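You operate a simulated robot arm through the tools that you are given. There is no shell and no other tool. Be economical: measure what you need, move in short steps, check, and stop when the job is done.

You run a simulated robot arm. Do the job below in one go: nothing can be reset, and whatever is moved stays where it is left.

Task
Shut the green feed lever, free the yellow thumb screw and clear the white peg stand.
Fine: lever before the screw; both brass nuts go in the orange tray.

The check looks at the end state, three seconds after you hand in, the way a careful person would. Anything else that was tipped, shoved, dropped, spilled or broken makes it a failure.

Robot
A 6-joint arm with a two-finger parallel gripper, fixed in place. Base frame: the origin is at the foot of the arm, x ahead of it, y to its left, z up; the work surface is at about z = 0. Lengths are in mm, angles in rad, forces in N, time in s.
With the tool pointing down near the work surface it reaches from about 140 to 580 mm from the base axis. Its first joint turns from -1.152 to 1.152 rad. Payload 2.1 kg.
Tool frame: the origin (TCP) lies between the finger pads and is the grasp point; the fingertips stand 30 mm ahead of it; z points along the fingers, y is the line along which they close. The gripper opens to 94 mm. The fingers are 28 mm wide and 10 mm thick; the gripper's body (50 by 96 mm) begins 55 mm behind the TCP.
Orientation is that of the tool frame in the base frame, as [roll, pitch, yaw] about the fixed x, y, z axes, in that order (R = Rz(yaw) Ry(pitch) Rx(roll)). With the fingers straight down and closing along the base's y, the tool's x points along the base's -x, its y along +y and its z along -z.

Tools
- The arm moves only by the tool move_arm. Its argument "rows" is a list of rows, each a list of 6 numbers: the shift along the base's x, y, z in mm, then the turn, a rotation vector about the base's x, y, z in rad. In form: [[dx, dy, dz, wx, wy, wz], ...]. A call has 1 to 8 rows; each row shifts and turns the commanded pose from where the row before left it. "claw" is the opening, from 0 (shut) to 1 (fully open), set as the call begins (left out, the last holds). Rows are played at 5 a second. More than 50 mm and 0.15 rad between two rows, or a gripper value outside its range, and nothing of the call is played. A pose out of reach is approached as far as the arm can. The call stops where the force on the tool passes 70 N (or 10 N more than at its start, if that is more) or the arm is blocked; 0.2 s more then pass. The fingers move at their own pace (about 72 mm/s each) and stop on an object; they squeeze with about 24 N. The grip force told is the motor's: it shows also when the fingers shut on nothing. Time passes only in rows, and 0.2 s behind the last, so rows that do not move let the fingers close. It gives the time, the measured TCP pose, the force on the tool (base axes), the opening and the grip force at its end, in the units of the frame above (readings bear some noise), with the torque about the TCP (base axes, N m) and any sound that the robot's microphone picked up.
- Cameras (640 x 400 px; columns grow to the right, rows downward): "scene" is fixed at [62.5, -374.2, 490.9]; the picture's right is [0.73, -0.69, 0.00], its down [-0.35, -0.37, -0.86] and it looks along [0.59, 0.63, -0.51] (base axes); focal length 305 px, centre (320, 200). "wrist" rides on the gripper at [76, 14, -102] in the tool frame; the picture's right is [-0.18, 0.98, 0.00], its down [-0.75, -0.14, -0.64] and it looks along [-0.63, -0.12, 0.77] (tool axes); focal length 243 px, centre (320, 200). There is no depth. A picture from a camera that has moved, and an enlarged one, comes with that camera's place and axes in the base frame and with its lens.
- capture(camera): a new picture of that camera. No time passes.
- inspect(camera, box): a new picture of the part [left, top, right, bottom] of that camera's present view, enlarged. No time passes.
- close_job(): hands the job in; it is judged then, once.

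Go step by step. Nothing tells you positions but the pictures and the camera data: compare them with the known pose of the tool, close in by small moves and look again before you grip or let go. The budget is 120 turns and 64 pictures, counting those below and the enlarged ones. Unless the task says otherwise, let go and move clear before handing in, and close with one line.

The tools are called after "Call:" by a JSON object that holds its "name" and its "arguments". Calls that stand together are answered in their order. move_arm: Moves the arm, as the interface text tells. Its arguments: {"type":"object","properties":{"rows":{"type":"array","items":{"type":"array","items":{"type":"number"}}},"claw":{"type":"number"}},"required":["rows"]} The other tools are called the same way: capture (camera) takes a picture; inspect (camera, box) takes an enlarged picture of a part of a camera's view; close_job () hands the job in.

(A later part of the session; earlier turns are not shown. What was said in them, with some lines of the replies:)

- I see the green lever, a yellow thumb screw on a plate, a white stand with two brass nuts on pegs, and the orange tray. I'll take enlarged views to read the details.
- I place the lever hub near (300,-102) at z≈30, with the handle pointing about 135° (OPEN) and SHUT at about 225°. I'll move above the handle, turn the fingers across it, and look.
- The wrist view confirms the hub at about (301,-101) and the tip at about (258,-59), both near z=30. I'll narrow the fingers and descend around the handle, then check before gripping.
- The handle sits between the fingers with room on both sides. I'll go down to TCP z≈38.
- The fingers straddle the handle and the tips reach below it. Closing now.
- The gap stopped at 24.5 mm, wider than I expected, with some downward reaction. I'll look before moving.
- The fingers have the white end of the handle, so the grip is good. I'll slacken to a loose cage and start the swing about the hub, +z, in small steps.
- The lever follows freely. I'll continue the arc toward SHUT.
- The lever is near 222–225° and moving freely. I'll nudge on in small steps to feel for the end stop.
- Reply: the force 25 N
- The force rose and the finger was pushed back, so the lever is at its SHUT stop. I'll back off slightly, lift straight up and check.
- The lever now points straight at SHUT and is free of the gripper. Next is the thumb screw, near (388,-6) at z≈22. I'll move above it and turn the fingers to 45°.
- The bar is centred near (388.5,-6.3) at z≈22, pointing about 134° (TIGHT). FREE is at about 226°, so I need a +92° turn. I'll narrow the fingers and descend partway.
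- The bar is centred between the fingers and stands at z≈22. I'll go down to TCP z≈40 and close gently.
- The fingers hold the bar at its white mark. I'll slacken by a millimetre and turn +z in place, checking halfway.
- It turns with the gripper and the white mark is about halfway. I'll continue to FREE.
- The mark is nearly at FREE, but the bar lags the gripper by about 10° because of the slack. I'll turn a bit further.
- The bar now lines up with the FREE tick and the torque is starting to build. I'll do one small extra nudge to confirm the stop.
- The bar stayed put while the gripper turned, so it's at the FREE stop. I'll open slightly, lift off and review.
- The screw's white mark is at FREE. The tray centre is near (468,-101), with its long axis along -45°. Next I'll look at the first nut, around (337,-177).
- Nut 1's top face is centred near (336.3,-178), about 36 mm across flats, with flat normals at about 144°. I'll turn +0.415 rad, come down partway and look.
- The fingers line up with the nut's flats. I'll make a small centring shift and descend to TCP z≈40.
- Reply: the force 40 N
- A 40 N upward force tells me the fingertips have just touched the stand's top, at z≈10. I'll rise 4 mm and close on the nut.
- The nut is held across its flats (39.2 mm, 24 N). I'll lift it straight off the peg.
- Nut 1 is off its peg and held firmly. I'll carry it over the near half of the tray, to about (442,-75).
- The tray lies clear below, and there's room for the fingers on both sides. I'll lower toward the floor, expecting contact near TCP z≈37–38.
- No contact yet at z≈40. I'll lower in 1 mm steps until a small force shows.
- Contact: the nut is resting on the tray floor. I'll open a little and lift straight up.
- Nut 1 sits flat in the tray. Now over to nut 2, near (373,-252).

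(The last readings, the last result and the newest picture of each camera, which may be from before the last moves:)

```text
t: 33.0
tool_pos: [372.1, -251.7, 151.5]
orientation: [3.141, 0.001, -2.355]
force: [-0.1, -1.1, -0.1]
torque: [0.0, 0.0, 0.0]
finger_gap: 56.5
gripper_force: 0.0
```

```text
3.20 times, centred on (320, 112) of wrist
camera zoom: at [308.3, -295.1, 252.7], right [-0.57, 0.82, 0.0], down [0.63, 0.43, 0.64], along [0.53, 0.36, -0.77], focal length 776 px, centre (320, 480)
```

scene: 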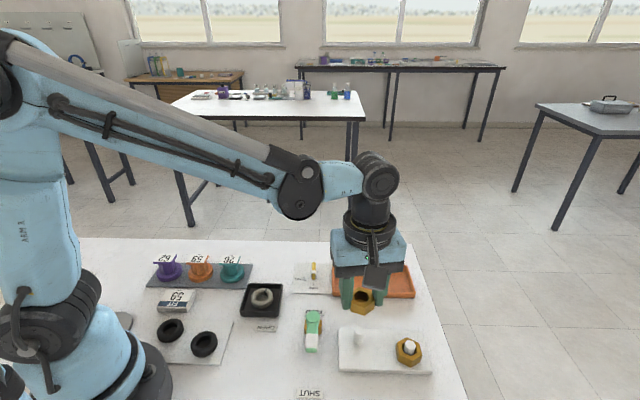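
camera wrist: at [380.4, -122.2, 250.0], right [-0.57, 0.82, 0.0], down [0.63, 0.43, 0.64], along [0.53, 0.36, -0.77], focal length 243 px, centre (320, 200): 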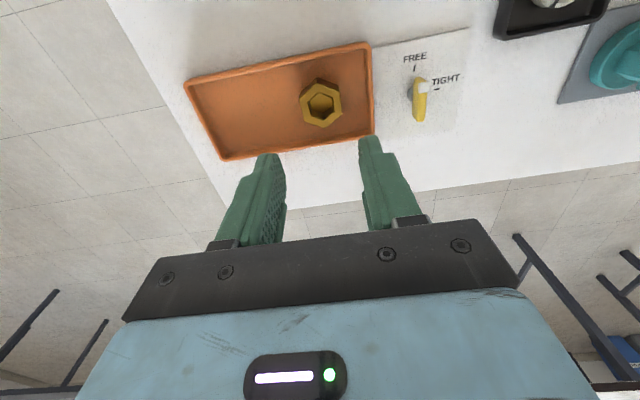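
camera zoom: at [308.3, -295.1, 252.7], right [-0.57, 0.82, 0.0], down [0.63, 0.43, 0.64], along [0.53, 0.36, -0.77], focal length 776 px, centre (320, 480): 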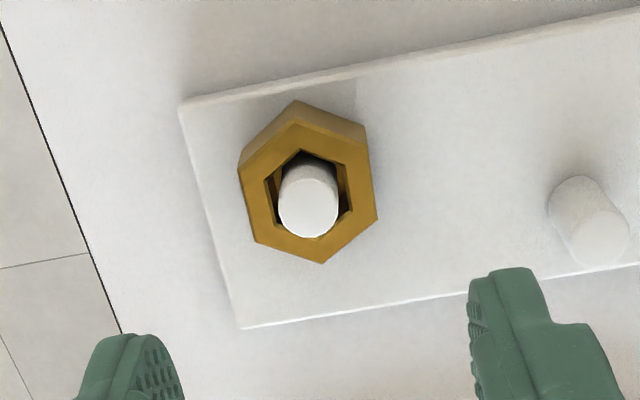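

Nut 2's flats already line up with the fingers, and it's centred about (4.5,-1.2) mm from the tool. I'll shift and descend partway.

Call:
{"name": "move_arm", "arguments": {"rows": [[4.5, -1.2, -20, 0, 0, 0], [0, 0, -20, 0, 0, 0], [0, 0, -20, 0, 0, 0], [0, 0, 0, 0, 0, 0]]}}

Call:
{"name": "inspect", "arguments": {"camera": "wrist", "box": [200, 50, 440, 235]}}

```text
t: 34.0
tool_pos: [377.7, -253.7, 90.2]
orientation: [-3.141, -0.001, -2.355]
force: [-0.6, 0.6, -0.3]
torque: [-0.01, 0.0, 0.04]
finger_gap: 56.4
gripper_force: 0.0
```

```text
2.16 times, centred on (320, 142) of wrist
camera zoom: at [312.9, -296.1, 192.9], right [-0.57, 0.82, 0.0], down [0.63, 0.43, 0.64], along [0.53, 0.36, -0.77], focal length 525 px, centre (320, 324)
```

zoom: 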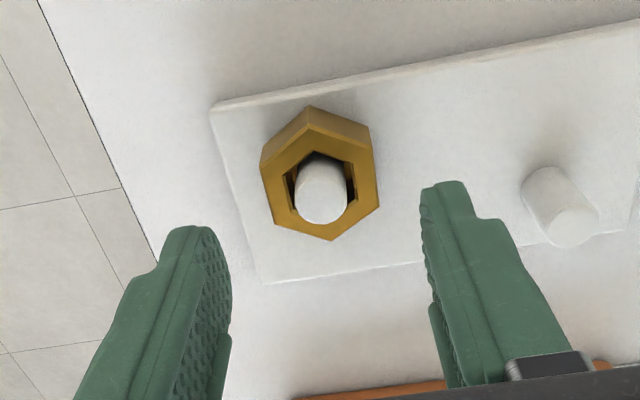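

It's centred well and the right finger clears the empty peg. I'll go down to z≈44.5 and close.

Call:
{"name": "move_arm", "arguments": {"rows": [[0, 0, -16, 0, 0, 0], [0, 0, -15, 0, 0, 0], [0, 0, -15, 0, 0, 0], [0, 0, 0, 0, 0, 0]]}}

Call:
{"name": "move_arm", "arguments": {"rows": [[0, 0, 0, 0, 0, 0], [0, 0, 0, 0, 0, 0], [0, 0, 0, 0, 0, 0]], "claw": 0.2}}

Call:
{"name": "inspect", "arguments": {"camera": "wrist", "box": [200, 80, 440, 235]}}

```text
t: 35.0
tool_pos: [377.0, -253.5, 43.7]
orientation: [3.141, 0.0, -2.354]
force: [0.2, 0.2, 0.2]
torque: [0.01, 0.02, -0.02]
finger_gap: 56.5
gripper_force: 0.0
```

```text
t: 35.8
tool_pos: [377.3, -252.6, 43.4]
orientation: [3.141, 0.001, -2.354]
force: [-0.1, -0.7, 0.1]
torque: [-0.01, 0.01, 0.0]
finger_gap: 39.5
gripper_force: 23.9
```

```text
2.58 times, centred on (320, 158) of wrist
camera zoom: at [313.0, -296.1, 146.7], right [-0.57, 0.82, 0.0], down [0.63, 0.43, 0.64], along [0.53, 0.36, -0.77], focal length 626 px, centre (320, 310)
```

zoom: 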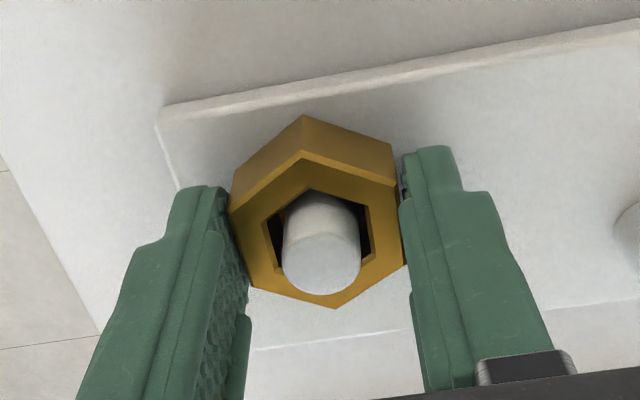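

Nut 2 is gripped the same way, across the flats. I'll lift it straight up and carry it to the far half of the tray, about (492,-126).

Call:
{"name": "move_arm", "arguments": {"rows": [[0, 0, 8, 0, 0, 0], [0, 0, 12, 0, 0, 0], [0, 0, 20, 0, 0, 0], [0, 0, 25, 0, 0, 0], [0, 0, 25, 0, 0, 0]]}}

Call:
{"name": "move_arm", "arguments": {"rows": [[23, 25, 0, 0, 0, 0], [23, 25, 0, 0, 0, 0], [23, 25, 0, 0, 0, 0], [23, 26, 0, 0, 0, 0], [23, 26, 0, 0, 0, 0], [0, 0, 0, 0, 0, 0]]}}

Call:
{"name": "capture", "arguments": {"camera": "wrist"}}

Call:
{"name": "inspect", "arguments": {"camera": "scene", "box": [290, 220, 450, 320]}}

```text
t: 37.0
tool_pos: [376.8, -251.9, 134.6]
orientation: [-3.14, 0.0, -2.356]
force: [0.0, -1.4, -0.9]
torque: [0.04, -0.01, -0.01]
finger_gap: 39.3
gripper_force: 23.7
```

```text
t: 38.4
tool_pos: [493.0, -125.7, 133.3]
orientation: [-3.142, 0.001, -2.355]
force: [0.8, 0.1, -1.4]
torque: [-0.03, -0.01, 0.03]
finger_gap: 39.4
gripper_force: 24.6
```

```text
19 pictures are left
camera wrist: at [428.0, -168.8, 236.2], right [-0.57, 0.82, 0.0], down [0.63, 0.43, 0.64], along [0.53, 0.36, -0.77], focal length 243 px, centre (320, 200)
```

wrist: 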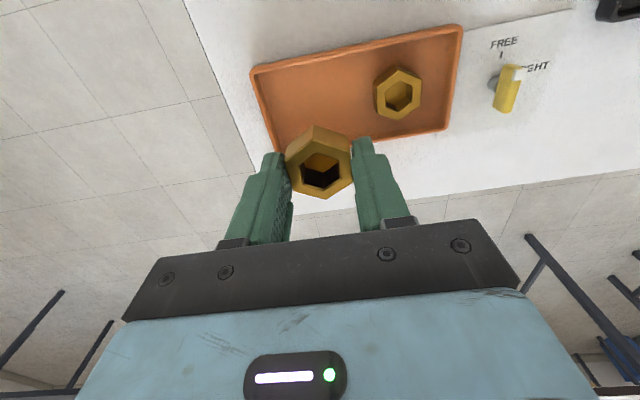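

```text
4.00 times, centred on (370, 270) of scene
camera zoom: at [62.6, -374.2, 490.9], right [0.73, -0.69, 0.0], down [-0.35, -0.37, -0.86], along [0.59, 0.63, -0.51], focal length 1218 px, centre (120, -80)
```

zoom: 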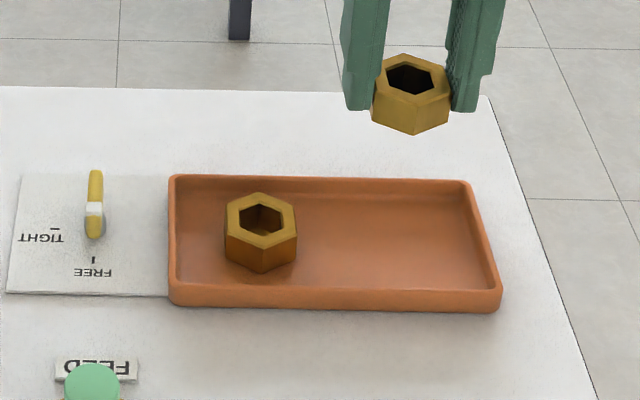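

There's room beside nut 1. I'll lower in the same way.

Call:
{"name": "move_arm", "arguments": {"rows": [[0, 0, -25, 0, 0, 0], [0, 0, -25, 0, 0, 0], [0, 0, -25, 0, 0, 0], [0, 0, -12, 0, 0, 0], [0, 0, -5, 0, 0, 0], [0, 0, 0, 0, 0, 0]]}}

Call:
{"name": "inspect", "arguments": {"camera": "scene", "box": [290, 220, 450, 320]}}

Call:
{"name": "move_arm", "arguments": {"rows": [[0, 0, -1, 0, 0, 0], [0, 0, -1, 0, 0, 0], [0, 0, -1, 0, 0, 0]]}}

```text
t: 39.8
tool_pos: [492.5, -124.3, 42.0]
orientation: [-3.141, 0.001, -2.352]
force: [-0.3, -0.3, -1.7]
torque: [0.02, 0.01, 0.01]
finger_gap: 39.4
gripper_force: 23.6
```

```text
4.00 times, centred on (370, 270) of scene
camera zoom: at [62.5, -374.2, 490.9], right [0.73, -0.69, 0.0], down [-0.35, -0.37, -0.86], along [0.59, 0.63, -0.51], focal length 1218 px, centre (120, -80)
```

zoom: 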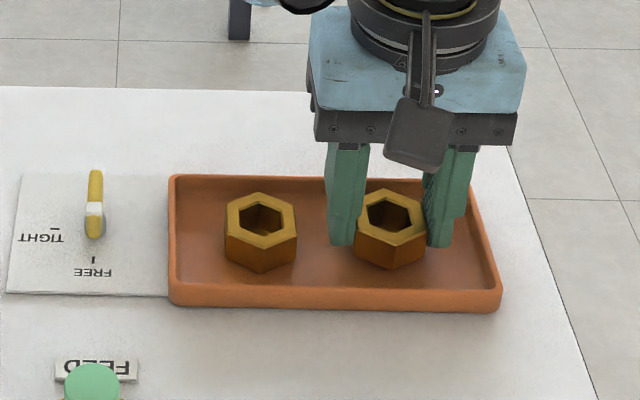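

```text
t: 40.6
tool_pos: [492.0, -125.0, 37.6]
orientation: [3.141, 0.0, -2.354]
force: [0.7, 0.6, -0.6]
torque: [0.03, 0.01, 0.03]
finger_gap: 39.0
gripper_force: 24.1
```

No contact yet, but the floor is close. I'll step down another 1–2 mm.

Call:
{"name": "move_arm", "arguments": {"rows": [[0, 0, -0.7, 0, 0, 0], [0, 0, -0.7, 0, 0, 0]]}}

```text
t: 41.2
tool_pos: [493.1, -124.6, 37.6]
orientation: [3.141, 0.0, -2.354]
force: [-2.3, -0.6, 10.2]
torque: [-0.06, -0.05, 0.02]
finger_gap: 39.3
gripper_force: 23.6
```

The nut is resting on the floor. I'll release and lift clear.

Call:
{"name": "move_arm", "arguments": {"rows": [[0, 0, 0, 0, 0, 0], [0, 0, 0, 0, 0, 0]], "claw": 0.5}}

Call:
{"name": "move_arm", "arguments": {"rows": [[0, 0, 10, 0, 0, 0], [0, 0, 25, 0, 0, 0], [0, 0, 40, 0, 0, 0], [-10, 0, 45, 0, 0, 0], [-20, 0, 45, 0, 0, 0], [-30, 0, 30, 0, 0, 0]]}}

Call:
{"name": "inspect", "arguments": {"camera": "scene", "box": [130, 220, 450, 400]}}

Call:
{"name": "inspect", "arguments": {"camera": "scene", "box": [270, 250, 430, 360]}}

Call:
{"name": "capture", "arguments": {"camera": "wrist"}}

```text
t: 41.8
tool_pos: [491.6, -125.5, 37.8]
orientation: [3.14, 0.0, -2.356]
force: [0.1, 0.5, -0.2]
torque: [0.0, -0.01, -0.01]
finger_gap: 47.1
gripper_force: 0.0
```

```text
t: 43.2
tool_pos: [432.3, -125.8, 231.6]
orientation: [3.141, 0.0, -2.355]
force: [0.1, -0.9, -0.5]
torque: [0.02, 0.0, -0.01]
finger_gap: 47.0
gripper_force: 0.0
```

```text
2.00 times, centred on (290, 310) of scene
camera zoom: at [62.6, -374.2, 490.9], right [0.73, -0.69, 0.0], down [-0.35, -0.37, -0.86], along [0.59, 0.63, -0.51], focal length 609 px, centre (380, -20)
```

zoom: 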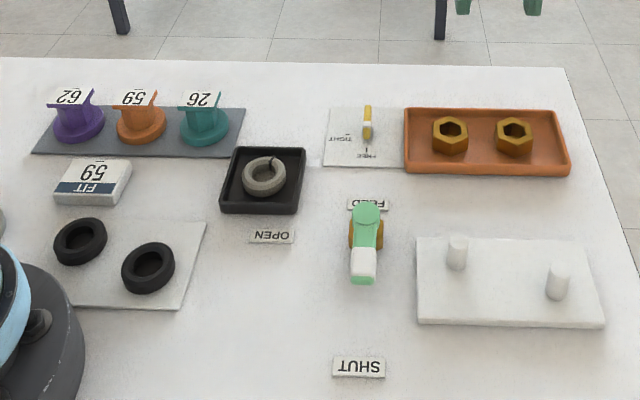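

```text
3.64 times, centred on (350, 305) of scene
camera zoom: at [62.6, -374.2, 490.9], right [0.73, -0.69, 0.0], down [-0.35, -0.37, -0.86], along [0.59, 0.63, -0.51], focal length 1108 px, centre (211, -182)
```

zoom: 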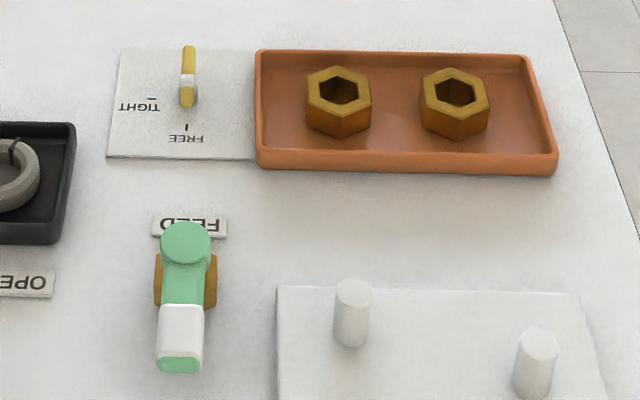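

```text
14 pictures are left
camera wrist: at [368.3, -169.1, 335.0], right [-0.57, 0.82, 0.0], down [0.63, 0.43, 0.64], along [0.53, 0.36, -0.77], focal length 243 px, centre (320, 200)
```

wrist: 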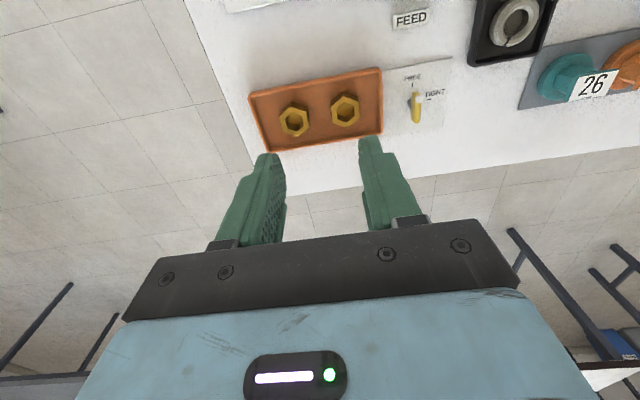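

Everything checks out: the lever points at SHUT, the screw mark is at FREE, both nuts are flat in the tray, the stand is empty, and nothing else looks disturbed. Handing in.

Call:
{"name": "close_job", "arguments": {}}

```text
The job is handed in.
```

The green lever is shut, the yellow thumb screw was then turned to FREE, and both brass nuts are in the orange tray, leaving the white peg stand empty.
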